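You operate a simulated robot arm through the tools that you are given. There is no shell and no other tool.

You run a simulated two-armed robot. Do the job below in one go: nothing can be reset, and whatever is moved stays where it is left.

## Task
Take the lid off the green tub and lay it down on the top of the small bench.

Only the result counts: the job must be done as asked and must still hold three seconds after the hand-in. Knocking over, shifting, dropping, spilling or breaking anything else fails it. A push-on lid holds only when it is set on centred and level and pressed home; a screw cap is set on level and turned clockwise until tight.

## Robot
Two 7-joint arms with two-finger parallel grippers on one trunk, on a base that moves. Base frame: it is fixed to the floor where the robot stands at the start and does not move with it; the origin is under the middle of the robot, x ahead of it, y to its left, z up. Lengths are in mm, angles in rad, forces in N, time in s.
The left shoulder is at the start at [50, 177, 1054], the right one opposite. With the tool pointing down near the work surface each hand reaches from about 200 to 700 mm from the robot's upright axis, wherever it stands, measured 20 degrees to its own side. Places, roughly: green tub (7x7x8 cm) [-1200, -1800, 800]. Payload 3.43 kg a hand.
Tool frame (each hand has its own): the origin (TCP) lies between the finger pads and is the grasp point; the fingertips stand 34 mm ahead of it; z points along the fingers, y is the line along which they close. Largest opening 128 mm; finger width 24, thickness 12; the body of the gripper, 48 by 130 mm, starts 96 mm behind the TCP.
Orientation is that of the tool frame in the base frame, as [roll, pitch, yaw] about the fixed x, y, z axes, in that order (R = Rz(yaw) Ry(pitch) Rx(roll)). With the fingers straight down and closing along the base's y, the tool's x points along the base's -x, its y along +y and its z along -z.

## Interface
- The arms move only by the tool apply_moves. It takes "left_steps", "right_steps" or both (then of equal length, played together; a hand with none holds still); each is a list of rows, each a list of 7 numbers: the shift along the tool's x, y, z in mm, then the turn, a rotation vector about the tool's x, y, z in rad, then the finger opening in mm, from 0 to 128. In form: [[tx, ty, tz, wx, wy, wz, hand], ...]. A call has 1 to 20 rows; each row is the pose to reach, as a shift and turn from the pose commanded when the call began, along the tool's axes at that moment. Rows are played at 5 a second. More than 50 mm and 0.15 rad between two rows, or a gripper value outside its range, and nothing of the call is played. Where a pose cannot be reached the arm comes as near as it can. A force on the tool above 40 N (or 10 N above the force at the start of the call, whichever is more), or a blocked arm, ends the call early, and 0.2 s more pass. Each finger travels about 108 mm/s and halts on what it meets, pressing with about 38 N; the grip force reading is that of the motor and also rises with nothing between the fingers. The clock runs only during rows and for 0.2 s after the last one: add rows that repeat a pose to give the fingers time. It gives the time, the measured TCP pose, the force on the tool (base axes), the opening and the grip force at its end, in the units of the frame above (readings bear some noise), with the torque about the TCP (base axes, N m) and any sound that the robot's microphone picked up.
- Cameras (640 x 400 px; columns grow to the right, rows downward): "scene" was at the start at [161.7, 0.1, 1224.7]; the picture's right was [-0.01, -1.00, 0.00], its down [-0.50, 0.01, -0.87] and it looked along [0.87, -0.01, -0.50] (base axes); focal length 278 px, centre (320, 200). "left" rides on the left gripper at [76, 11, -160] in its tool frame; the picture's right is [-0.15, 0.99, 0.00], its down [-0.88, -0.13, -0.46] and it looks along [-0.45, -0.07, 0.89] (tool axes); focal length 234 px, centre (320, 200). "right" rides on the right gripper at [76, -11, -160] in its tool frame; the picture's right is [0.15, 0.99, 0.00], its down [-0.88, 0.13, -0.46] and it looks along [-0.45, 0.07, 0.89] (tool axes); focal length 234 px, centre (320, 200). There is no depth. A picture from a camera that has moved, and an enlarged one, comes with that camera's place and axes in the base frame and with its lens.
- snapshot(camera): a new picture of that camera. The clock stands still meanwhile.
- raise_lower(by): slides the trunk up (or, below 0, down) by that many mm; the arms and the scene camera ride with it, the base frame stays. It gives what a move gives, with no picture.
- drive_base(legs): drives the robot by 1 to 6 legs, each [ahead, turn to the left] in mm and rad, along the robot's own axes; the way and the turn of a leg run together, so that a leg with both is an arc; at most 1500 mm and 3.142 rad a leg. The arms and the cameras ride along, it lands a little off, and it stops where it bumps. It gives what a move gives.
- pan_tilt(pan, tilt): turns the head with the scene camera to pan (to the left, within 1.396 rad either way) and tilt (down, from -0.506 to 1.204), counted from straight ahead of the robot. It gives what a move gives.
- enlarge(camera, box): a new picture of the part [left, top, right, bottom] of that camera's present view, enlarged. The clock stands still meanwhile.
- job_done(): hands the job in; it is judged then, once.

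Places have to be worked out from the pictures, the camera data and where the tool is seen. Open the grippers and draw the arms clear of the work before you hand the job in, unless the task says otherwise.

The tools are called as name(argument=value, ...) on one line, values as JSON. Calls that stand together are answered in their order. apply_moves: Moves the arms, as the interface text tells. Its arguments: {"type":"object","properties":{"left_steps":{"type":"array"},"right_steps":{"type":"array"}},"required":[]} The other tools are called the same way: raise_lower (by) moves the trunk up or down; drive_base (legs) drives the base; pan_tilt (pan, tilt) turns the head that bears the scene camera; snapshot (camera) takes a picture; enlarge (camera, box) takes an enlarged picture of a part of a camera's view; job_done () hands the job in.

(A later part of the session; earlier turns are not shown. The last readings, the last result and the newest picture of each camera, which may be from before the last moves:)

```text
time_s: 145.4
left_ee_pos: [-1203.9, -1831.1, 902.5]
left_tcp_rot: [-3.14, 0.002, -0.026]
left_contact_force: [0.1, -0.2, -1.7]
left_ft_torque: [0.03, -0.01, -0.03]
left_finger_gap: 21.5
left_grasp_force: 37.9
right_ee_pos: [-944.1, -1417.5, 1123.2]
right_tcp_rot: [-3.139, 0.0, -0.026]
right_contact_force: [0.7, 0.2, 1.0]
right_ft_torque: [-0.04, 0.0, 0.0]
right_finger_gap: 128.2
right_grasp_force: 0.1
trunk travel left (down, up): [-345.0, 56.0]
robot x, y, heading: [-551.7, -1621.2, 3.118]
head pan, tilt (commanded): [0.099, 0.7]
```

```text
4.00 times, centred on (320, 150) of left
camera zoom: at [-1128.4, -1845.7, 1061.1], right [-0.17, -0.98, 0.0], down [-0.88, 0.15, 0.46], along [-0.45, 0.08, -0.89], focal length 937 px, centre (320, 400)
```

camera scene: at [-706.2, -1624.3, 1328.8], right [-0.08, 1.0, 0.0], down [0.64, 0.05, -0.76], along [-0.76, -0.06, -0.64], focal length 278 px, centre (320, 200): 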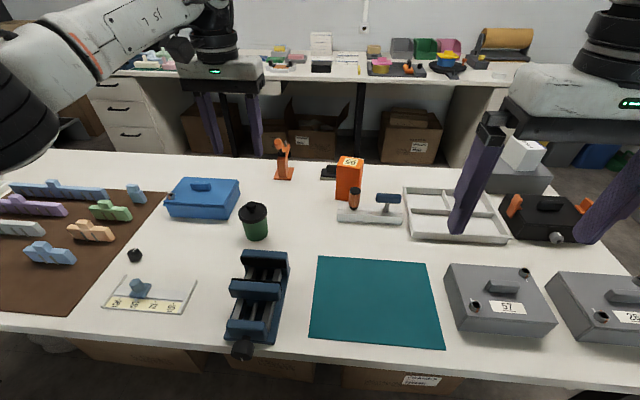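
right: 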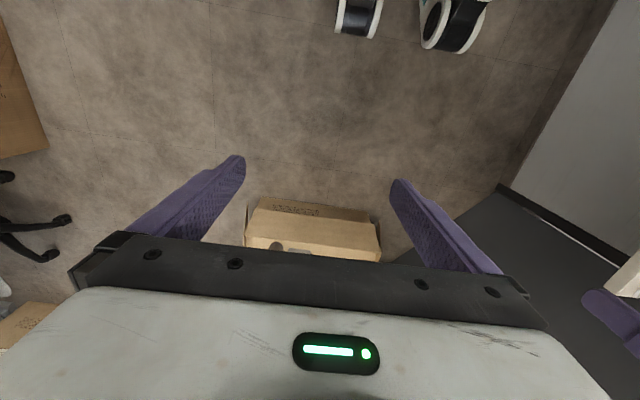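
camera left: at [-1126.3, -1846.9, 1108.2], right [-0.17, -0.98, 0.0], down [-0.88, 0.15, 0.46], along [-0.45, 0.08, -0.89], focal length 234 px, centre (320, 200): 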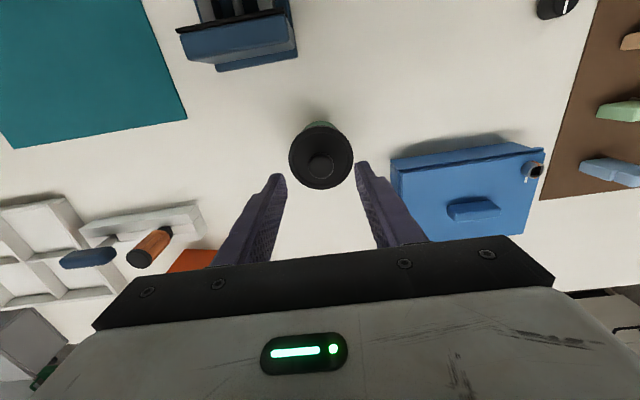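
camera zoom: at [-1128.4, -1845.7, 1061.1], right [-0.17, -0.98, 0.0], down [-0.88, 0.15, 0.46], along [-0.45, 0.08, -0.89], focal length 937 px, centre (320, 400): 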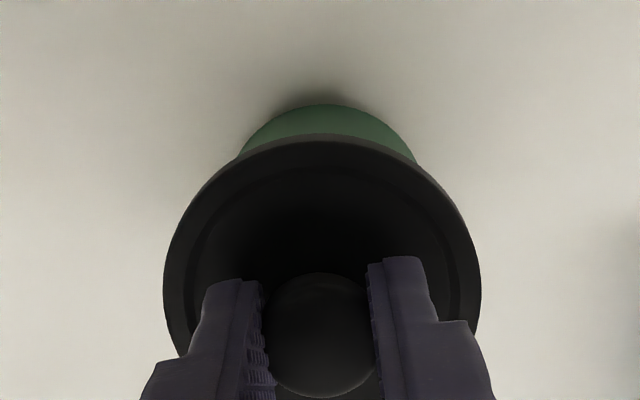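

The tub comes up with the lid (its lower edge rose too), so the lid is push-fit and the tub must be held by the other hand. I set it back down gently, open, and draw the left hand up.

apply_moves(left_steps=[[0, 0, 2, 0, 0, 0, 14], [0, 0, 4, 0, 0, 0, 14], [0, 0, 5, 0, 0, 0, 14], [0, 0, 5, 0, 0, 0, 14], [0, 0, 5, 0, 0, 0, 24], [0, 0, 5, 0, 0, 0, 36], [0, 0, 5, 0, 0, 0, 50], [0, 0, 5, 0, 0, 0, 60], [0, 0, 5, 0, 0, 0, 60]])

apply_moves(left_steps=[[0, 0, -30, 0, 0, 0, 60], [0, 0, -70, 0, 0, 0, 60], [0, 0, -110, 0, 0, 0, 60], [0, 0, -150, 0, 0, 0, 60], [0, 0, -150, 0, 0, 0, 60]])

pan_tilt(pan=0.0, tilt=1.2)

snapshot(camera="scene")

```text
time_s: 147.4
left_ee_pos: [-1204.2, -1832.1, 898.8]
left_tcp_rot: [-3.139, 0.002, -0.025]
left_contact_force: [-0.9, 0.1, -0.6]
left_ft_torque: [-0.01, 0.01, -0.01]
left_finger_gap: 60.1
left_grasp_force: 0.0
right_ee_pos: [-943.1, -1417.3, 1124.5]
right_tcp_rot: [-3.141, 0.001, -0.025]
right_contact_force: [-0.6, -0.9, -0.8]
right_ft_torque: [0.03, 0.01, 0.0]
right_finger_gap: 128.1
right_grasp_force: 0.2
trunk travel left (down, up): [-345.0, 56.0]
robot x, y, heading: [-555.7, -1619.1, 3.123]
head pan, tilt (commanded): [0.099, 0.7]
```

```text
time_s: 148.6
left_ee_pos: [-1205.5, -1834.4, 1048.2]
left_tcp_rot: [-3.14, 0.001, -0.027]
left_contact_force: [0.3, -1.3, -0.1]
left_ft_torque: [0.02, -0.02, -0.01]
left_finger_gap: 60.1
left_grasp_force: 0.1
right_ee_pos: [-943.1, -1417.5, 1124.9]
right_tcp_rot: [-3.138, 0.003, -0.024]
right_contact_force: [0.6, -0.2, -0.6]
right_ft_torque: [0.01, 0.01, 0.0]
right_finger_gap: 127.9
right_grasp_force: 0.2
trunk travel left (down, up): [-345.0, 56.0]
robot x, y, heading: [-553.6, -1622.0, 3.122]
head pan, tilt (commanded): [0.099, 0.7]
```

```text
time_s: 149.6
left_ee_pos: [-1204.6, -1832.9, 1047.7]
left_tcp_rot: [-3.139, 0.001, -0.026]
left_contact_force: [0.5, -0.5, 0.3]
left_ft_torque: [0.02, 0.03, -0.02]
left_finger_gap: 59.7
left_grasp_force: 0.1
right_ee_pos: [-943.1, -1417.0, 1124.7]
right_tcp_rot: [-3.141, 0.003, -0.025]
right_contact_force: [-0.2, 1.6, 0.2]
right_ft_torque: [0.0, 0.03, 0.02]
right_finger_gap: 127.9
right_grasp_force: 0.1
trunk travel left (down, up): [-345.0, 56.0]
robot x, y, heading: [-554.0, -1620.4, 3.123]
head pan, tilt (commanded): [0.0, 1.201]
```

```text
taken
camera scene: at [-677.4, -1616.5, 1292.9], right [0.02, 1.0, 0.0], down [0.93, -0.02, -0.36], along [-0.36, 0.01, -0.93], focal length 278 px, centre (320, 200)
```

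scene: 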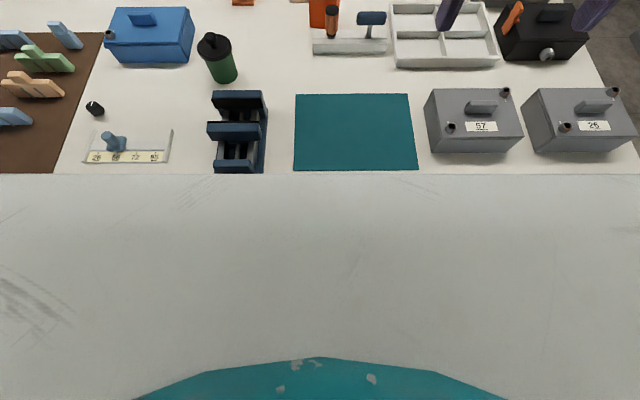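

The tub is back on the table and released. I turn the robot about 0.23 rad to the left and advance about 70 mm, so that both hands can reach the tub comfortably.

drive_base(legs=[[0, 0.23], [70, 0]])

pan_tilt(pan=0.1, tilt=0.75)

snapshot(camera="scene")

```text
time_s: 151.4
left_ee_pos: [-1209.1, -1993.7, 1046.7]
left_tcp_rot: [-3.141, 0.002, 0.206]
left_contact_force: [0.8, -0.4, 0.3]
left_ft_torque: [0.01, -0.03, 0.01]
left_finger_gap: 59.9
left_grasp_force: 0.0
right_ee_pos: [-1048.0, -1527.3, 1123.8]
right_tcp_rot: [-3.139, 0.001, 0.208]
right_contact_force: [0.1, -0.4, -1.0]
right_ft_torque: [-0.02, -0.02, -0.02]
right_finger_gap: 128.0
right_grasp_force: 0.1
trunk travel left (down, up): [-345.0, 56.0]
robot x, y, heading: [-622.7, -1634.8, -2.931]
head pan, tilt (commanded): [0.0, 1.201]
```

```text
time_s: 152.3
left_ee_pos: [-1206.7, -1991.8, 1048.3]
left_tcp_rot: [-3.14, 0.003, 0.208]
left_contact_force: [-0.3, 0.3, 0.5]
left_ft_torque: [0.01, 0.02, 0.0]
left_finger_gap: 59.9
left_grasp_force: 0.0
right_ee_pos: [-1049.2, -1526.3, 1124.7]
right_tcp_rot: [-3.139, 0.002, 0.208]
right_contact_force: [0.8, -0.2, -0.7]
right_ft_torque: [0.01, 0.02, 0.01]
right_finger_gap: 127.9
right_grasp_force: 0.0
trunk travel left (down, up): [-345.0, 56.0]
robot x, y, heading: [-622.3, -1633.9, -2.933]
head pan, tilt (commanded): [0.099, 0.75]
```

```text
taken
camera scene: at [-767.7, -1673.9, 1324.5], right [-0.31, 0.95, 0.0], down [0.65, 0.21, -0.73], along [-0.7, -0.22, -0.68], focal length 278 px, centre (320, 200)
```

scene: 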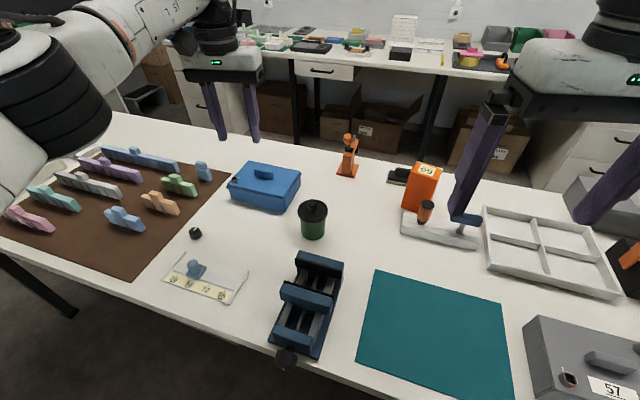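

The tub now lies about 610 mm ahead, slightly left. I turn the right hand about the vertical by 90° (in place, high above the table) in preparation for gripping the tub's body from the right side.

apply_moves(right_steps=[[0, 0, 0, 0, 0, -0.143, 128], [0, 0, 0, 0, 0, -0.286, 128], [0, 0, 0, 0, 0, -0.429, 128], [0, 0, 0, 0, 0, -0.571, 128], [0, 0, 0, 0, 0, -0.714, 128], [0, 0, 0, 0, 0, -0.857, 128], [0, 0, 0, 0, 0, -1.0, 128], [0, 0, 0, 0, 0, -1.143, 128], [0, 0, 0, 0, 0, -1.286, 128], [0, 0, 0, 0, 0, -1.428, 128], [0, 0, 0, 0, 0, -1.571, 128], [0, 0, 0, 0, 0, -1.571, 128]])

snapshot(camera="scene")

```text
time_s: 154.9
left_ee_pos: [-1207.8, -1993.8, 1047.6]
left_tcp_rot: [-3.141, 0.004, 0.207]
left_contact_force: [0.2, 0.8, 0.0]
left_ft_torque: [0.0, 0.0, 0.02]
left_finger_gap: 59.9
left_grasp_force: 0.1
right_ee_pos: [-941.4, -1571.3, 1110.1]
right_tcp_rot: [-3.137, 0.0, 1.78]
right_contact_force: [-0.6, -0.2, -0.3]
right_ft_torque: [0.0, -0.02, 0.01]
right_finger_gap: 128.0
right_grasp_force: 0.0
right hand out of reach, approached as far as the arm can: row 8, 9, 10, 11, 12
trunk travel left (down, up): [-345.0, 56.0]
robot x, y, heading: [-617.4, -1634.8, -2.93]
head pan, tilt (commanded): [0.099, 0.75]
```

```text
taken
camera scene: at [-767.7, -1673.8, 1324.5], right [-0.31, 0.95, 0.0], down [0.65, 0.21, -0.73], along [-0.7, -0.22, -0.68], focal length 278 px, centre (320, 200)
```

scene: 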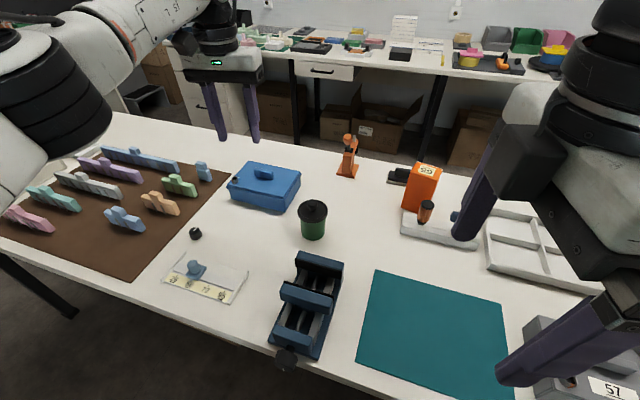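

That direction runs into the arm's limit (the hand drifted off). I turn it back and try the opposite way round.

apply_moves(right_steps=[[0, 0, 0, 0, 0, 0.143, 128], [0, 0, 0, 0, 0, 0.286, 128], [0, 0, 0, 0, 0, 0.429, 128], [0, 0, 0, 0, 0, 0.571, 128], [0, 0, 0, 0, 0, 0.714, 128], [0, 0, 0, 0, 0, 0.857, 128], [0, 0, 0, 0, 0, 1.0, 128], [0, 0, 0, 0, 0, 1.143, 128], [0, 0, 0, 0, 0, 1.286, 128], [0, 0, 0, 0, 0, 1.428, 128], [0, 0, 0, 0, 0, 1.571, 128], [0, 0, 0, 0, 0, 1.571, 128]])

apply_moves(right_steps=[[0, 0, 0, 0, 0, 0.143, 128], [0, 0, 0, 0, 0, 0.286, 128], [0, 0, 0, 0, 0, 0.429, 128], [0, 0, 0, 0, 0, 0.571, 128], [0, 0, 0, 0, 0, 0.714, 128], [0, 0, 0, 0, 0, 0.857, 128], [0, 0, 0, 0, 0, 1.0, 128], [0, 0, 0, 0, 0, 1.143, 128], [0, 0, 0, 0, 0, 1.286, 128], [0, 0, 0, 0, 0, 1.428, 128], [0, 0, 0, 0, 0, 1.571, 128], [0, 0, 0, 0, 0, 1.571, 128]])

snapshot(camera="scene")

```text
time_s: 157.5
left_ee_pos: [-1207.7, -1992.7, 1048.5]
left_tcp_rot: [-3.139, 0.004, 0.206]
left_contact_force: [0.1, 0.4, 0.0]
left_ft_torque: [0.0, 0.02, 0.02]
left_finger_gap: 60.0
left_grasp_force: 0.0
right_ee_pos: [-939.8, -1568.6, 1111.1]
right_tcp_rot: [-3.14, 0.002, 0.206]
right_contact_force: [0.3, -0.2, -0.1]
right_ft_torque: [-0.03, 0.01, -0.01]
right_finger_gap: 128.0
right_grasp_force: 0.1
trunk travel left (down, up): [-345.0, 56.0]
robot x, y, heading: [-621.2, -1637.6, -2.935]
head pan, tilt (commanded): [0.099, 0.75]
```

```text
time_s: 160.1
left_ee_pos: [-1207.5, -1992.2, 1048.0]
left_tcp_rot: [-3.14, 0.005, 0.207]
left_contact_force: [0.1, -0.1, 1.0]
left_ft_torque: [0.02, 0.01, 0.0]
left_finger_gap: 59.7
left_grasp_force: 0.1
right_ee_pos: [-940.3, -1568.8, 1111.7]
right_tcp_rot: [3.141, 0.002, -1.365]
right_contact_force: [0.1, 0.7, -0.2]
right_ft_torque: [0.0, -0.01, 0.03]
right_finger_gap: 128.0
right_grasp_force: 0.1
trunk travel left (down, up): [-345.0, 56.0]
robot x, y, heading: [-624.3, -1637.5, -2.933]
head pan, tilt (commanded): [0.099, 0.75]
```

```text
taken
camera scene: at [-767.6, -1673.9, 1324.6], right [-0.31, 0.95, 0.0], down [0.65, 0.21, -0.73], along [-0.7, -0.22, -0.68], focal length 278 px, centre (320, 200)
```

scene: 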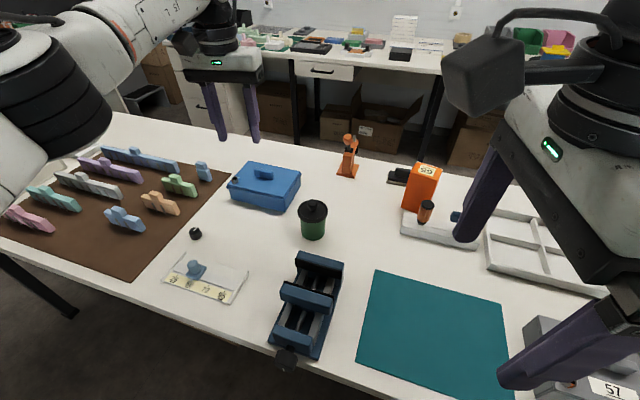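

This way works: the right hand's camera side now faces the robot's left. I turn it a further 0.2 rad so it will point along base -y, then tilt it 62° so that the fingers point left and slightly down.

apply_moves(right_steps=[[0, 0, 0, 0, 0, 0.1, 128], [0, 0, 0, 0, 0, 0.206, 128], [0, 0, 0, 0, 0, 0.206, 128]])

apply_moves(right_steps=[[0, 0, 0, 0, 0.135, 0, 128], [0, 0, 0, 0, 0.27, 0, 128], [0, 0, 0, 0, 0.405, 0, 128], [0, 0, 0, 0, 0.54, 0, 128], [0, 0, 0, 0, 0.675, 0, 128], [0, 0, 0, 0, 0.81, 0, 128], [0, 0, 0, 0, 0.945, 0, 128], [0, 0, 0, 0, 1.082, 0, 128], [0, 0, 0, 0, 1.082, 0, 128]])

snapshot(camera="scene")

```text
time_s: 160.9
left_ee_pos: [-1208.0, -1991.6, 1048.1]
left_tcp_rot: [-3.14, 0.005, 0.206]
left_contact_force: [-0.2, -0.6, -0.3]
left_ft_torque: [0.01, 0.03, -0.02]
left_finger_gap: 60.2
left_grasp_force: 0.2
right_ee_pos: [-940.0, -1569.5, 1110.4]
right_tcp_rot: [3.139, 0.001, -1.57]
right_contact_force: [0.3, 0.0, 0.3]
right_ft_torque: [-0.04, -0.02, 0.02]
right_finger_gap: 128.2
right_grasp_force: 0.0
trunk travel left (down, up): [-345.0, 56.0]
robot x, y, heading: [-619.6, -1635.6, -2.925]
head pan, tilt (commanded): [0.099, 0.75]
```

```text
time_s: 162.9
left_ee_pos: [-1207.0, -1992.9, 1046.8]
left_tcp_rot: [-3.141, 0.002, 0.207]
left_contact_force: [0.2, -0.6, 0.9]
left_ft_torque: [0.01, -0.01, 0.0]
left_finger_gap: 59.9
left_grasp_force: 0.0
right_ee_pos: [-940.0, -1568.8, 1108.8]
right_tcp_rot: [3.135, -1.081, -1.565]
right_contact_force: [0.2, -0.3, -0.2]
right_ft_torque: [0.0, -0.01, -0.02]
right_finger_gap: 128.0
right_grasp_force: 0.1
trunk travel left (down, up): [-345.0, 56.0]
robot x, y, heading: [-621.5, -1631.9, -2.929]
head pan, tilt (commanded): [0.099, 0.75]
```

```text
taken
camera scene: at [-767.8, -1673.8, 1324.5], right [-0.31, 0.95, 0.0], down [0.65, 0.21, -0.73], along [-0.7, -0.22, -0.68], focal length 278 px, centre (320, 200)
```

scene: 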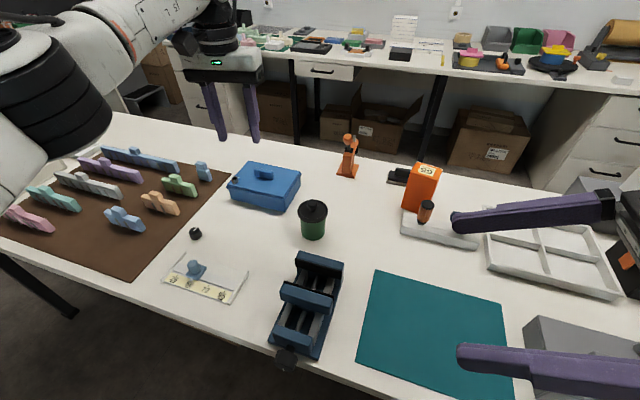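

The right hand is in the wanted orientation. Before approaching, I re-measure the tub from the new camera position.

enlarge(camera="scene", box=[270, 190, 350, 240])

snapshot(camera="right")

```text
8.00 times, centred on (310, 215) of scene
camera zoom: at [-767.8, -1673.8, 1324.5], right [-0.31, 0.95, 0.0], down [0.65, 0.21, -0.73], along [-0.7, -0.22, -0.68], focal length 2220 px, centre (400, 80)
```

zoom: 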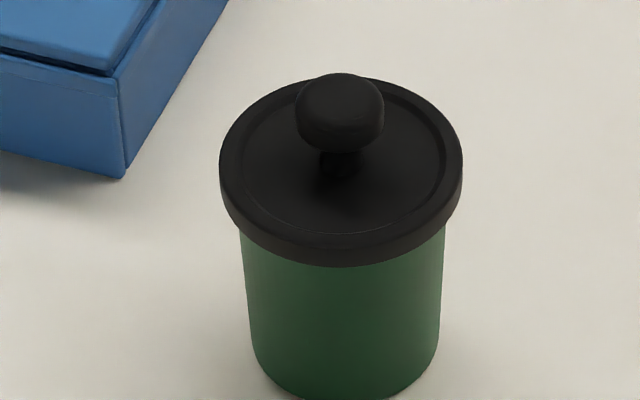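

```text
taken
camera right: at [-928.7, -1462.9, 1252.2], right [-0.99, -0.07, 0.13], down [-0.13, 0.82, -0.56], along [-0.07, -0.57, -0.82], focal length 234 px, centre (320, 200)
```

right: 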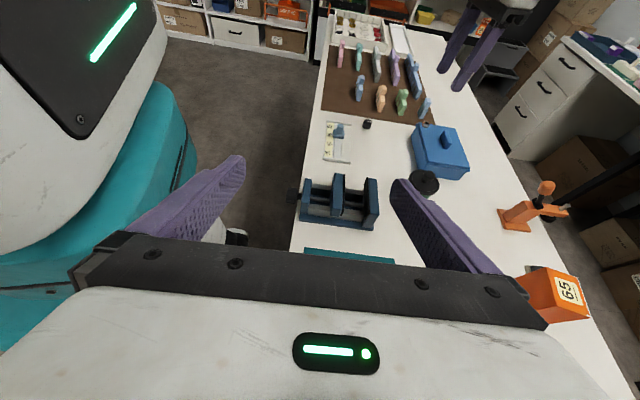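

The tub reads at about [-1205, -1832.5], unchanged within error. I move the right hand across at height, then down to a pre-grasp point 150 mm short of the tub along the finger direction.

apply_moves(right_steps=[[0, 45, 0, 0, 0, 0, 120], [0, 90, 0, 0, 0, 0, 110], [0, 135, 0, 0, 0, 0, 104], [0, 180, -1, 0, 0, 0, 104], [0, 225, -1, 0, 0, 0, 104], [-0.7, 266, -1.4, 0, 0, 0, 104], [-23.7, 266, 33, 0, 0, 0, 104], [-46.7, 266, 67.6, 0, 0, 0, 104], [-69.7, 266.5, 102.2, 0, 0, 0, 104], [-92.7, 266.5, 136.8, 0, 0, 0, 104], [-115.7, 266.5, 171.4, 0, 0, 0, 104], [-138.7, 266.5, 205.9, 0, 0, 0, 104], [-138.7, 266.5, 205.9, 0, 0, 0, 104]])

snapshot(camera="scene")

snapshot(camera="right")

```text
time_s: 165.7
left_ee_pos: [-1207.6, -1992.6, 1048.3]
left_tcp_rot: [-3.141, 0.002, 0.206]
left_contact_force: [0.0, -0.2, 0.5]
left_ft_torque: [-0.01, 0.01, 0.03]
left_finger_gap: 59.9
left_grasp_force: 0.1
right_ee_pos: [-1205.8, -1685.4, 890.7]
right_tcp_rot: [3.136, -1.077, -1.565]
right_contact_force: [-0.2, 0.3, 0.5]
right_ft_torque: [0.0, 0.02, 0.01]
right_finger_gap: 103.8
right_grasp_force: 0.0
trunk travel left (down, up): [-345.0, 56.0]
robot x, y, heading: [-620.7, -1633.3, -2.93]
head pan, tilt (commanded): [0.099, 0.75]
```

```text
taken
camera scene: at [-767.5, -1673.8, 1324.6], right [-0.31, 0.95, 0.0], down [0.65, 0.21, -0.73], along [-0.7, -0.22, -0.68], focal length 278 px, centre (320, 200)
```

scene: 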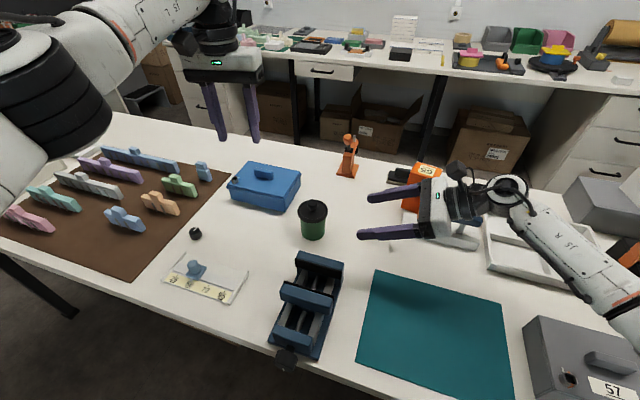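

```text
taken
camera right: at [-1194.2, -1579.5, 1033.7], right [-0.99, -0.07, 0.13], down [-0.13, 0.82, -0.56], along [-0.07, -0.57, -0.82], focal length 234 px, centre (320, 200)
```

right: 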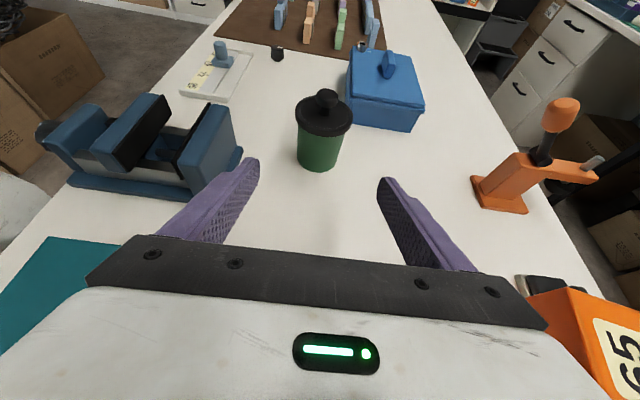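

The right camera shows the tub squarely ahead of the fingers. I enlarge to check lateral alignment.

enlarge(camera="right", box=[260, 80, 380, 180])

enlarge(camera="scene", box=[280, 160, 480, 285])

```text
4.00 times, centred on (320, 130) of right
camera zoom: at [-1194.2, -1579.5, 1033.7], right [-0.99, -0.07, 0.13], down [-0.13, 0.82, -0.56], along [-0.07, -0.57, -0.82], focal length 937 px, centre (320, 480)
```

zoom: 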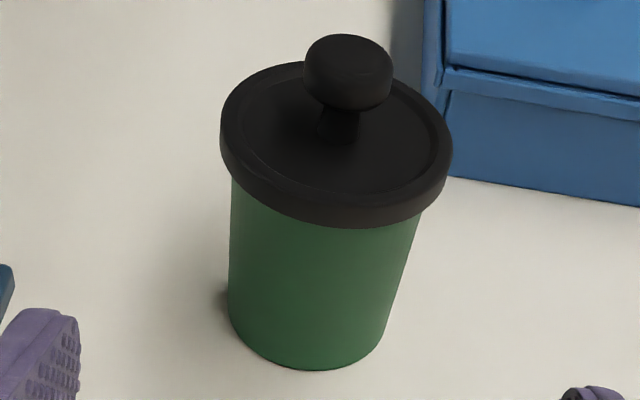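

```text
3.20 times, centred on (380, 222) of scene
camera zoom: at [-767.5, -1673.8, 1324.6], right [-0.31, 0.95, 0.0], down [0.65, 0.21, -0.73], along [-0.7, -0.22, -0.68], focal length 888 px, centre (128, 128)
```

zoom: 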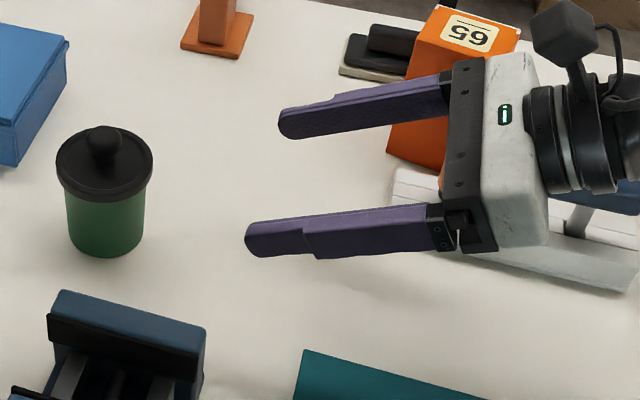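

Lateral alignment is within about 1 mm and the table top reads z ≈ 780. I advance the right hand 150 mm along its fingers so they straddle the tub body.

apply_moves(right_steps=[[0, 0, 40, 0, 0, 0, 104], [0, 0, 80, 0, 0, 0, 104], [0, 0, 110, 0, 0, 0, 104], [0, 0, 135, 0, 0, 0, 104], [0, 0, 150, 0, 0, 0, 104], [0, 0, 150, 0, 0, 0, 104]])

enlarge(camera="scene", box=[250, 170, 410, 270])

snapshot(camera="right")

```text
time_s: 167.1
left_ee_pos: [-1206.7, -1992.0, 1048.2]
left_tcp_rot: [-3.139, 0.005, 0.208]
left_contact_force: [0.0, 0.1, -0.6]
left_ft_torque: [-0.01, 0.02, 0.0]
left_finger_gap: 59.9
left_grasp_force: 0.1
right_ee_pos: [-1206.5, -1817.0, 819.9]
right_tcp_rot: [3.136, -1.08, -1.564]
right_contact_force: [-0.4, -0.4, 0.2]
right_ft_torque: [0.03, 0.02, 0.02]
right_finger_gap: 103.8
right_grasp_force: 0.1
trunk travel left (down, up): [-345.0, 56.0]
robot x, y, heading: [-621.5, -1631.5, -2.931]
head pan, tilt (commanded): [0.099, 0.75]
```

```text
4.00 times, centred on (330, 220) of scene
camera zoom: at [-767.6, -1673.8, 1324.6], right [-0.31, 0.95, 0.0], down [0.65, 0.21, -0.73], along [-0.7, -0.22, -0.68], focal length 1110 px, centre (280, 120)
```

zoom: 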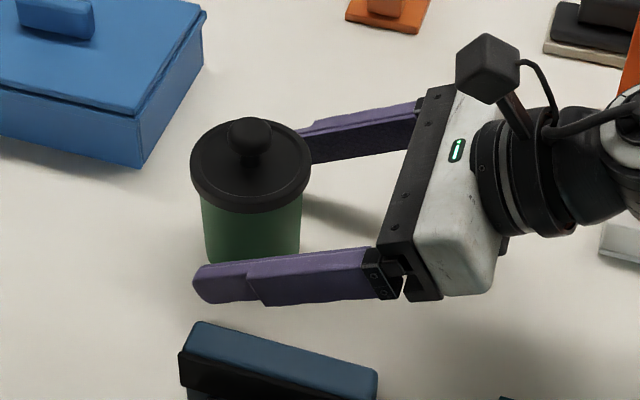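

```text
taken
camera right: at [-1194.7, -1712.1, 962.1], right [-0.99, -0.07, 0.13], down [-0.13, 0.82, -0.56], along [-0.07, -0.57, -0.82], focal length 234 px, centre (320, 200)
```

right: 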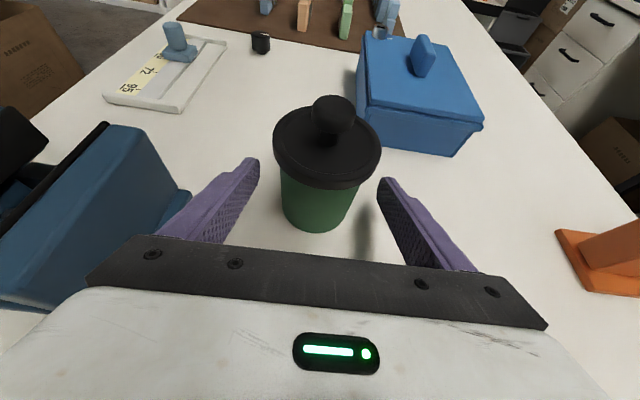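

The fingers straddle the tub body evenly. I close the right gripper gradually on the body.

apply_moves(right_steps=[[0, 0, 0, 0, 0, 0, 90], [0, 0, 0, 0, 0, 0, 80], [0, 0, 0, 0, 0, 0, 72], [0, 0, 0, 0, 0, 0, 66], [0, 0, 0, 0, 0, 0, 62], [0, 0, 0, 0, 0, 0, 58], [0, 0, 0, 0, 0, 0, 54], [0, 0, 0, 0, 0, 0, 50], [0, 0, 0, 0, 0, 0, 50]])

enlarge(camera="scene", box=[250, 170, 410, 270])

snapshot(camera="right")

```text
time_s: 169.1
left_ee_pos: [-1206.7, -1992.8, 1047.9]
left_tcp_rot: [-3.14, 0.005, 0.206]
left_contact_force: [0.3, -0.2, -0.7]
left_ft_torque: [-0.01, 0.0, 0.02]
left_finger_gap: 59.9
left_grasp_force: 0.1
right_ee_pos: [-1205.6, -1817.8, 820.3]
right_tcp_rot: [3.136, -1.083, -1.564]
right_contact_force: [0.2, 0.1, 0.8]
right_ft_torque: [0.0, -0.07, 0.0]
right_finger_gap: 61.5
right_grasp_force: 37.8
trunk travel left (down, up): [-345.0, 56.0]
robot x, y, heading: [-619.0, -1631.7, -2.93]
head pan, tilt (commanded): [0.099, 0.75]
```

```text
4.00 times, centred on (330, 220) of scene
camera zoom: at [-767.6, -1673.9, 1324.6], right [-0.31, 0.95, 0.0], down [0.65, 0.21, -0.73], along [-0.7, -0.22, -0.68], focal length 1110 px, centre (280, 120)
```

zoom: 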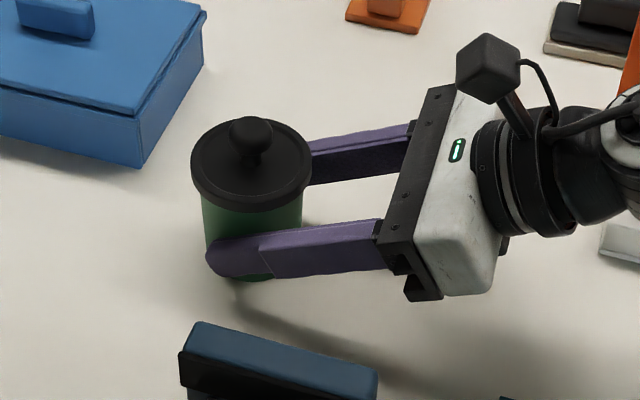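

```text
taken
camera right: at [-1194.6, -1712.0, 962.3], right [-0.99, -0.07, 0.13], down [-0.13, 0.82, -0.56], along [-0.07, -0.57, -0.82], focal length 234 px, centre (320, 200)
```

right: 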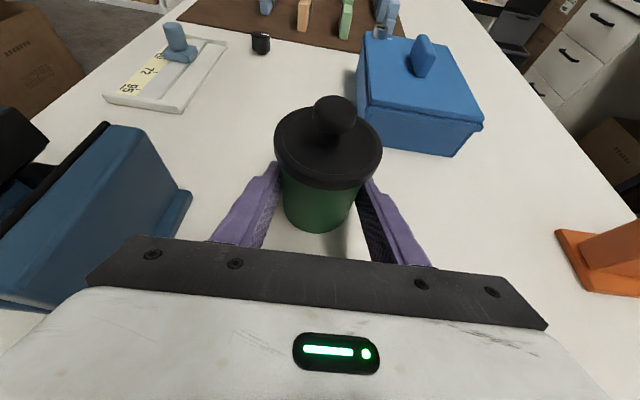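

The tub body is held firmly (gap 61.5 mm) and stands in place. Now I bring the left hand over the knob at height and check with its camera.

apply_moves(left_steps=[[8.6, -39, 0, 0, 0, 0, 50], [17.2, -78, 0, 0, 0, 0, 44], [25.8, -117, 0, 0, 0, 0, 44], [34.5, -156.3, 0, 0, 0, 0, 44], [34.5, -156.3, 45, 0, 0, 0, 44], [34.5, -156.3, 80, 0, 0, 0, 44], [34.5, -156.3, 95, 0, 0, 0, 44], [34.5, -156.3, 95, 0, 0, 0, 44]])

enlarge(camera="left", box=[250, 95, 410, 195])

enlarge(camera="scene", box=[230, 120, 420, 270])

```text
time_s: 170.9
left_ee_pos: [-1205.2, -1833.3, 953.4]
left_tcp_rot: [3.141, 0.005, 0.205]
left_contact_force: [-0.2, 0.5, -0.3]
left_ft_torque: [0.01, 0.0, 0.01]
left_finger_gap: 44.2
left_grasp_force: 0.2
right_ee_pos: [-1205.4, -1816.9, 818.7]
right_tcp_rot: [3.135, -1.082, -1.564]
right_contact_force: [0.0, 0.3, 0.9]
right_ft_torque: [-0.05, -0.04, 0.02]
right_finger_gap: 62.1
right_grasp_force: 38.4
trunk travel left (down, up): [-345.0, 56.0]
robot x, y, heading: [-618.0, -1637.8, -2.929]
head pan, tilt (commanded): [0.099, 0.75]
```

```text
4.00 times, centred on (330, 145) of left
camera zoom: at [-1128.1, -1829.1, 1111.1], right [0.06, -1.0, 0.0], down [-0.89, -0.05, 0.46], along [-0.46, -0.03, -0.89], focal length 937 px, centre (280, 420)
```

zoom: 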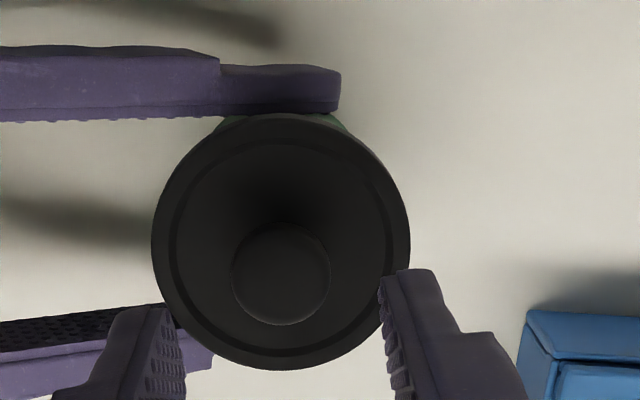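

```text
2.67 times, centred on (325, 195) of scene
camera zoom: at [-767.6, -1673.9, 1324.6], right [-0.31, 0.95, 0.0], down [0.65, 0.21, -0.73], along [-0.7, -0.22, -0.68], focal length 740 px, centre (307, 213)
```

zoom: 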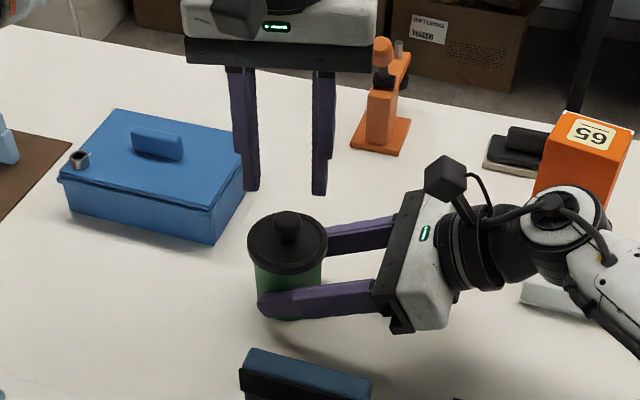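

Knob and lid are centred under the left TCP within about 1 mm. I descend to the same gripping height as before and close on the knob.

apply_moves(left_steps=[[0, -0.5, 20, 0, 0, 0, 44], [0, -0.5, 38, 0, 0, 0, 44], [0, -0.5, 48, 0, 0, 0, 44], [0, -0.5, 54, 0, 0, 0, 44], [0, -0.5, 54, 0, 0, 0, 38], [0, -0.5, 54, 0, 0, 0, 32], [0, -0.5, 54, 0, 0, 0, 26], [0, -0.5, 54, 0, 0, 0, 20], [0, -0.5, 54, 0, 0, 0, 14], [0, -0.5, 54, 0, 0, 0, 14], [0, -0.5, 54, 0, 0, 0, 14]])

enlarge(camera="scene", box=[250, 150, 410, 260])

```text
time_s: 173.3
left_ee_pos: [-1206.0, -1831.8, 899.4]
left_tcp_rot: [-3.14, 0.004, 0.206]
left_contact_force: [1.0, -3.4, -1.1]
left_ft_torque: [-0.09, -0.01, 0.03]
left_finger_gap: 18.4
left_grasp_force: 37.8
right_ee_pos: [-1206.7, -1816.6, 819.7]
right_tcp_rot: [3.135, -1.078, -1.565]
right_contact_force: [-0.3, 3.9, 2.1]
right_ft_torque: [-0.22, -0.07, -0.03]
right_finger_gap: 62.0
right_grasp_force: 37.9
trunk travel left (down, up): [-345.0, 56.0]
robot x, y, heading: [-622.8, -1639.0, -2.933]
head pan, tilt (commanded): [0.099, 0.75]
heard: snap
```

```text
3.64 times, centred on (330, 205) of scene
camera zoom: at [-767.6, -1673.9, 1324.6], right [-0.31, 0.95, 0.0], down [0.65, 0.21, -0.73], along [-0.7, -0.22, -0.68], focal length 1009 px, centre (284, 182)
```

zoom: 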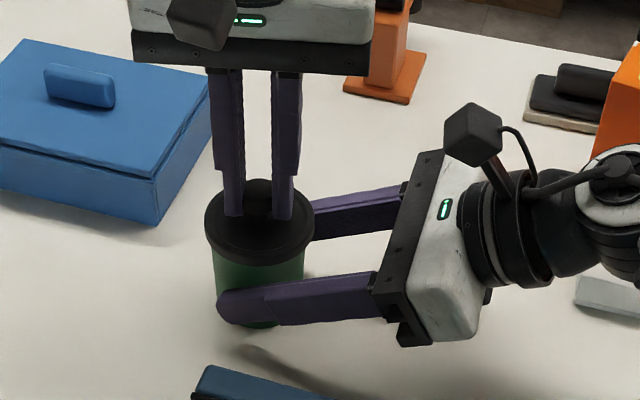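

A "snap" was heard while closing – likely the push-fit letting go – and the forces are only a few newtons. I look closely at the lid before lifting.

enlarge(camera="scene", box=[285, 185, 349, 230])

enlarge(camera="right", box=[250, 70, 400, 240])

enlarge(camera="left", box=[240, 95, 400, 215])

```text
8.89 times, centred on (317, 208) of scene
camera zoom: at [-767.6, -1673.9, 1324.6], right [-0.31, 0.95, 0.0], down [0.65, 0.21, -0.73], along [-0.7, -0.22, -0.68], focal length 2467 px, centre (347, 133)
```

zoom: 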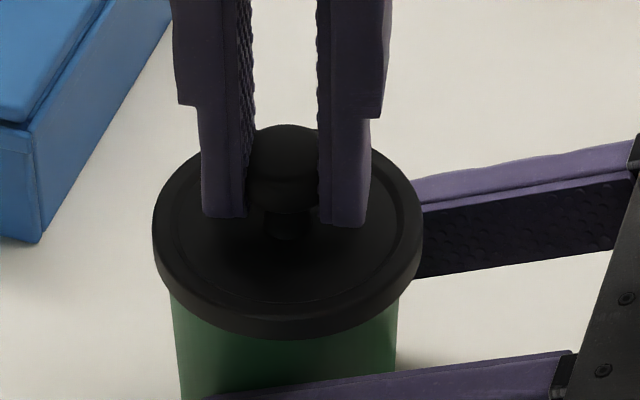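

```text
2.35 times, centred on (325, 155) of right
camera zoom: at [-1194.8, -1711.9, 962.3], right [-0.99, -0.07, 0.13], down [-0.13, 0.82, -0.56], along [-0.07, -0.57, -0.82], focal length 551 px, centre (308, 306)
```

zoom: 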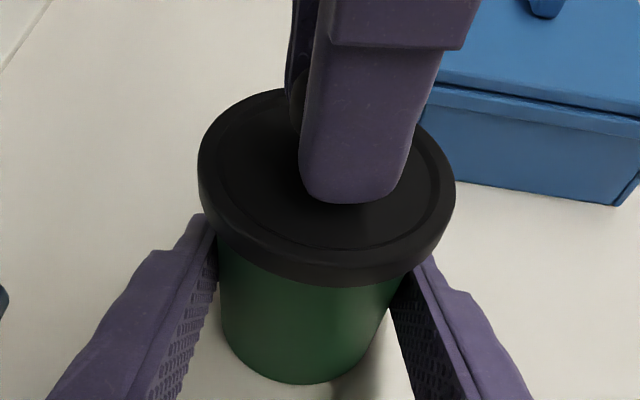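

```text
3.33 times, centred on (320, 155) of left
camera zoom: at [-1129.0, -1827.9, 1057.4], right [0.06, -1.0, 0.0], down [-0.89, -0.05, 0.46], along [-0.46, -0.03, -0.89], focal length 781 px, centre (320, 350)
```

zoom: 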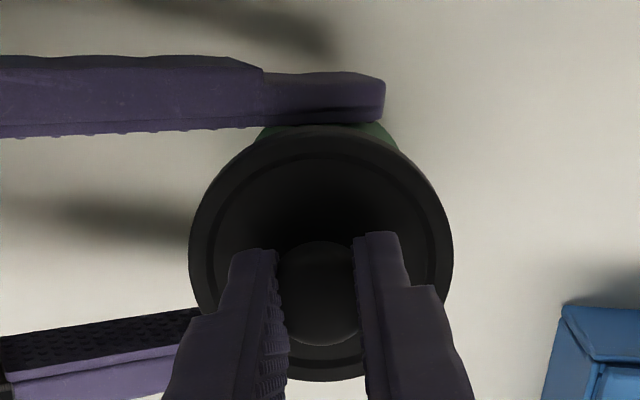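

Everything looks intact and the lid is held. I lift the left hand slowly while the right hand keeps the tub.

apply_moves(left_steps=[[0, 0, -1, 0, 0, 0, 12], [0, 0, -2, 0, 0, 0, 12], [0, 0, -4, 0, 0, 0, 12], [0, 0, -6, 0, 0, 0, 12], [0, 0, -8, 0, 0, 0, 12], [0, 0, -10, 0, 0, 0, 12]])

enlarge(camera="scene", box=[270, 175, 366, 240])

enlarge(camera="right", box=[250, 70, 400, 240])

```text
time_s: 174.7
left_ee_pos: [-1205.5, -1831.6, 909.4]
left_tcp_rot: [-3.139, 0.001, 0.207]
left_contact_force: [0.1, -1.3, 0.1]
left_ft_torque: [-0.02, -0.01, -0.01]
left_finger_gap: 18.3
left_grasp_force: 37.8
right_ee_pos: [-1205.1, -1818.2, 819.7]
right_tcp_rot: [3.134, -1.082, -1.563]
right_contact_force: [-1.0, 0.9, 0.1]
right_ft_torque: [0.0, -0.08, 0.01]
right_finger_gap: 61.7
right_grasp_force: 37.3
trunk travel left (down, up): [-345.0, 56.0]
robot x, y, heading: [-621.5, -1636.1, -2.928]
head pan, tilt (commanded): [0.099, 0.75]
```

```text
6.15 times, centred on (318, 208) of scene
camera zoom: at [-767.6, -1673.9, 1324.6], right [-0.31, 0.95, 0.0], down [0.65, 0.21, -0.73], along [-0.7, -0.22, -0.68], focal length 1708 px, centre (332, 154)
```

zoom: 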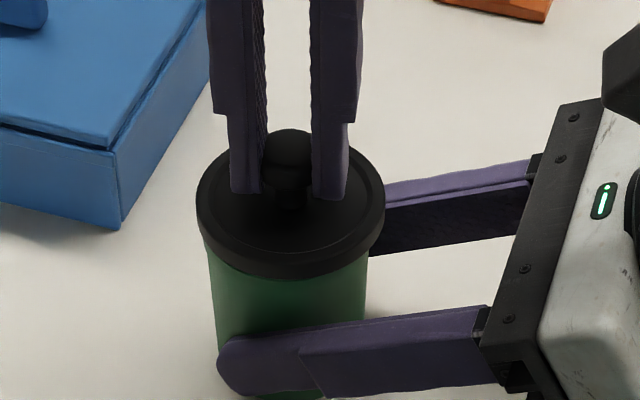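

```text
2.35 times, centred on (325, 155) of right
camera zoom: at [-1194.5, -1712.2, 962.2], right [-0.99, -0.07, 0.13], down [-0.13, 0.82, -0.56], along [-0.07, -0.57, -0.82], focal length 551 px, centre (308, 306)
```

zoom: 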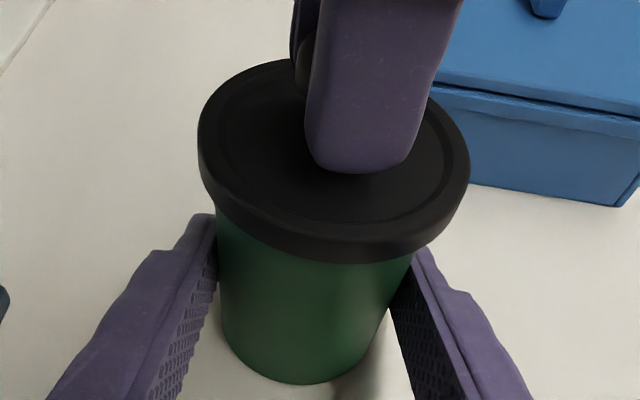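

The lid rises alone while the tub's base stays put. I lift a further 90 mm straight up.

apply_moves(left_steps=[[0, 0, -8, 0, 0, 0, 12], [0, 0, -18, 0, 0, 0, 12], [0, 0, -35, 0, 0, 0, 12], [0, 0, -60, 0, 0, 0, 12], [0, 0, -90, 0, 0, 0, 12], [0, 0, -90, 0, 0, 0, 12]])

snapshot(camera="scene")

snapshot(camera="right")

```text
time_s: 176.1
left_ee_pos: [-1205.0, -1831.2, 999.4]
left_tcp_rot: [-3.14, 0.005, 0.206]
left_contact_force: [0.3, -0.1, 0.1]
left_ft_torque: [0.06, 0.01, -0.01]
left_finger_gap: 18.1
left_grasp_force: 37.5
right_ee_pos: [-1207.0, -1817.1, 820.1]
right_tcp_rot: [3.136, -1.08, -1.563]
right_contact_force: [0.4, 0.0, 1.0]
right_ft_torque: [0.03, -0.05, 0.02]
right_finger_gap: 61.9
right_grasp_force: 38.0
trunk travel left (down, up): [-345.0, 56.0]
robot x, y, heading: [-622.4, -1633.9, -2.93]
head pan, tilt (commanded): [0.099, 0.75]
```

```text
taken
camera scene: at [-767.5, -1673.8, 1324.6], right [-0.31, 0.95, 0.0], down [0.65, 0.21, -0.73], along [-0.7, -0.22, -0.68], focal length 278 px, centre (320, 200)
```

scene: 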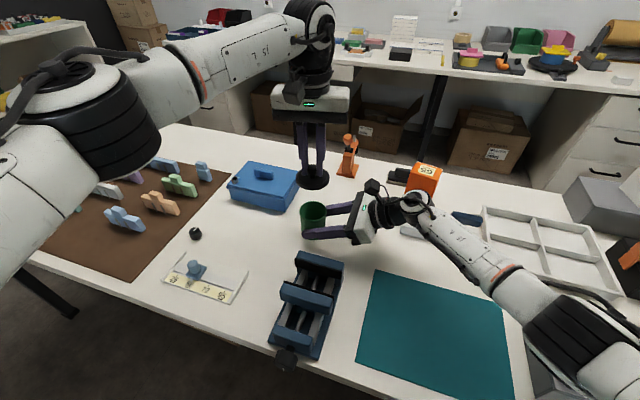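

```text
taken
camera right: at [-1194.7, -1711.8, 962.3], right [-0.99, -0.07, 0.13], down [-0.13, 0.82, -0.56], along [-0.07, -0.57, -0.82], focal length 234 px, centre (320, 200)
```

right: 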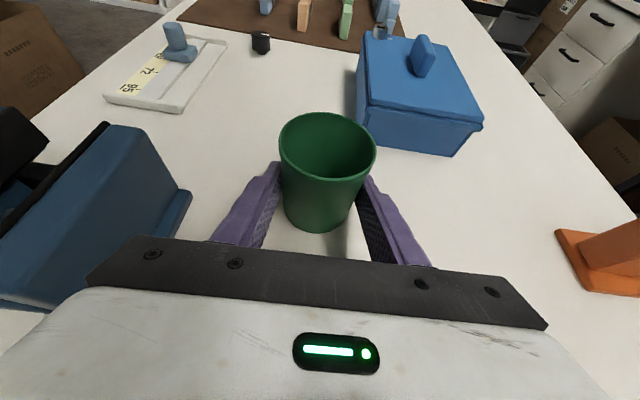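

The lid is off and the tub stands held and upright. I now open the right gripper gently and draw that hand straight back along its fingers.

apply_moves(right_steps=[[0, 0, 0, 0, 0, 0, 64], [0, 0, 0, 0, 0, 0, 70], [0, 0, 0, 0, 0, 0, 80], [0, 0, 0, 0, 0, 0, 92], [0, 0, 0, 0, 0, 0, 104], [0, 0, 0, 0, 0, 0, 104], [0, 0, -25, 0, 0, 0, 104], [0, 0, -60, 0, 0, 0, 104], [0, 0, -100, 0, 0, 0, 104], [0, 0, -150, 0, 0, 0, 104], [0, 0, -150, 0, 0, 0, 104]])

snapshot(camera="right")

snapshot(camera="scene")

```text
time_s: 178.5
left_ee_pos: [-1204.9, -1831.5, 999.3]
left_tcp_rot: [-3.141, 0.003, 0.207]
left_contact_force: [0.9, 0.1, -0.5]
left_ft_torque: [-0.04, 0.0, -0.01]
left_finger_gap: 20.5
left_grasp_force: 38.5
right_ee_pos: [-1205.7, -1685.0, 890.6]
right_tcp_rot: [3.137, -1.08, -1.566]
right_contact_force: [0.1, -0.2, -0.5]
right_ft_torque: [-0.02, -0.02, 0.02]
right_finger_gap: 103.9
right_grasp_force: 0.1
trunk travel left (down, up): [-345.0, 56.0]
robot x, y, heading: [-621.9, -1633.5, -2.931]
head pan, tilt (commanded): [0.099, 0.75]
```

```text
taken
camera right: at [-1194.0, -1579.5, 1033.7], right [-0.99, -0.07, 0.13], down [-0.13, 0.82, -0.56], along [-0.07, -0.57, -0.82], focal length 234 px, centre (320, 200)
```

right: 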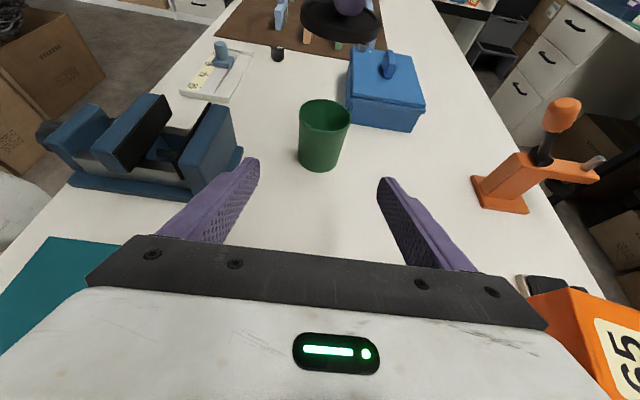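

```text
taken
camera scene: at [-767.7, -1674.1, 1324.5], right [-0.31, 0.95, 0.0], down [0.65, 0.21, -0.73], along [-0.7, -0.22, -0.68], focal length 278 px, centre (320, 200)
```

scene: 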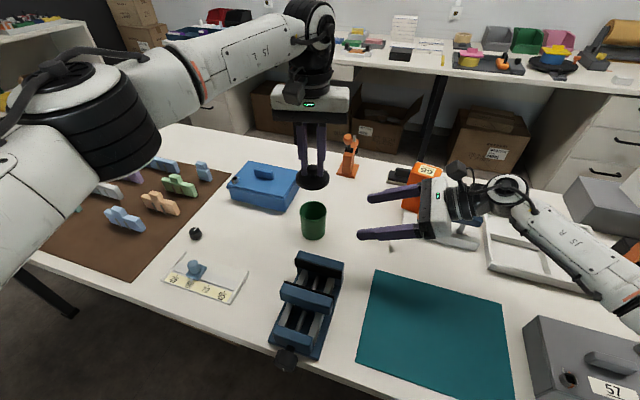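

The tub stands alone, upright in its place. The left finger gap changed slightly (18.1→20.5), so I check the lid in the left grip.

snapshot(camera="left")

enlarge(camera="scene", box=[270, 110, 360, 200])

```text
taken
camera left: at [-1127.9, -1827.5, 1157.6], right [0.06, -1.0, 0.0], down [-0.89, -0.05, 0.46], along [-0.46, -0.03, -0.89], focal length 234 px, centre (320, 200)
```

left: 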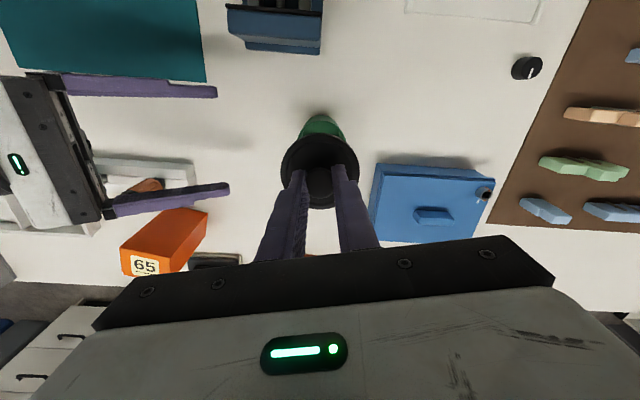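

```text
4.44 times, centred on (315, 155) of scene
camera zoom: at [-767.7, -1674.1, 1324.5], right [-0.31, 0.95, 0.0], down [0.65, 0.21, -0.73], along [-0.7, -0.22, -0.68], focal length 1233 px, centre (342, 400)
```

zoom: 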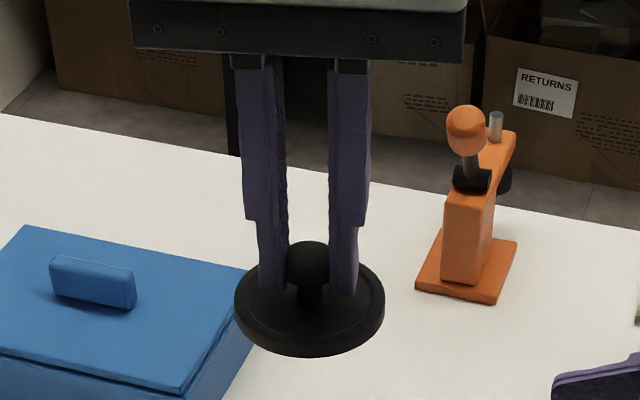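

The lid hangs level by its knob. I retreat the right hand up and back the way it came, leaving the left hand still.

apply_moves(right_steps=[[23, 0, -34.5, 0, 0, 0, 104], [46, 0, -69, 0, 0, 0, 104], [69, 0, -103.5, 0, 0, 0, 104], [92, 0, -138, 0, 0, 0, 104], [115, 0, -172.5, 0, 0, 0, 104], [138, 0, -207, 0, 0, 0, 104], [138, -45, -206, 0, 0, 0, 104], [138, -90, -206, 0, 0, 0, 104], [138, -135, -206, 0, 0, 0, 104], [138, -180, -206, 0, 0, 0, 104], [138, -225, -206, 0, 0, 0, 104], [138, -266, -206, 0, 0, 0, 104]])

snapshot(camera="scene")

snapshot(camera="left")

```text
time_s: 181.1
left_ee_pos: [-1204.4, -1831.4, 998.8]
left_tcp_rot: [-3.14, 0.004, 0.205]
left_contact_force: [-0.9, -0.8, 0.2]
left_ft_torque: [0.0, 0.03, 0.02]
left_finger_gap: 20.5
left_grasp_force: 37.6
right_ee_pos: [-938.0, -1570.7, 1109.4]
right_tcp_rot: [3.133, -1.081, -1.562]
right_contact_force: [-0.1, 0.2, -0.3]
right_ft_torque: [0.0, 0.02, -0.02]
right_finger_gap: 103.6
right_grasp_force: 0.1
trunk travel left (down, up): [-345.0, 56.0]
robot x, y, heading: [-621.5, -1640.1, -2.926]
head pan, tilt (commanded): [0.099, 0.75]
```

```text
taken
camera scene: at [-766.8, -1674.5, 1324.7], right [-0.31, 0.95, 0.0], down [0.65, 0.21, -0.73], along [-0.7, -0.22, -0.68], focal length 278 px, centre (320, 200)
```

scene: 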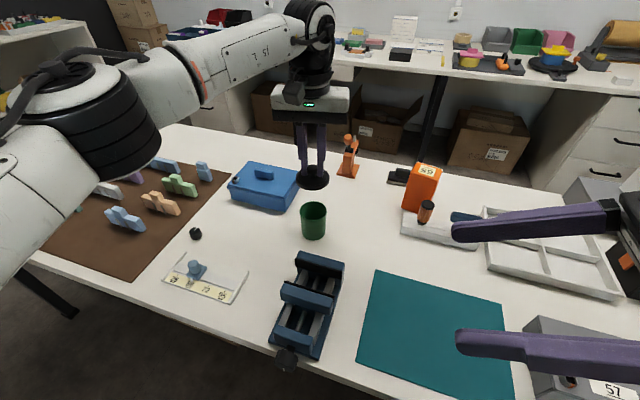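

```text
taken
camera left: at [-1127.1, -1827.9, 1158.0], right [0.06, -1.0, 0.0], down [-0.89, -0.05, 0.46], along [-0.46, -0.03, -0.89], focal length 234 px, centre (320, 200)
```

left: 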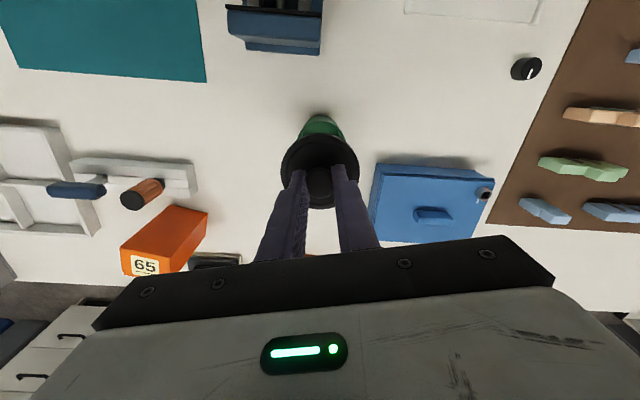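

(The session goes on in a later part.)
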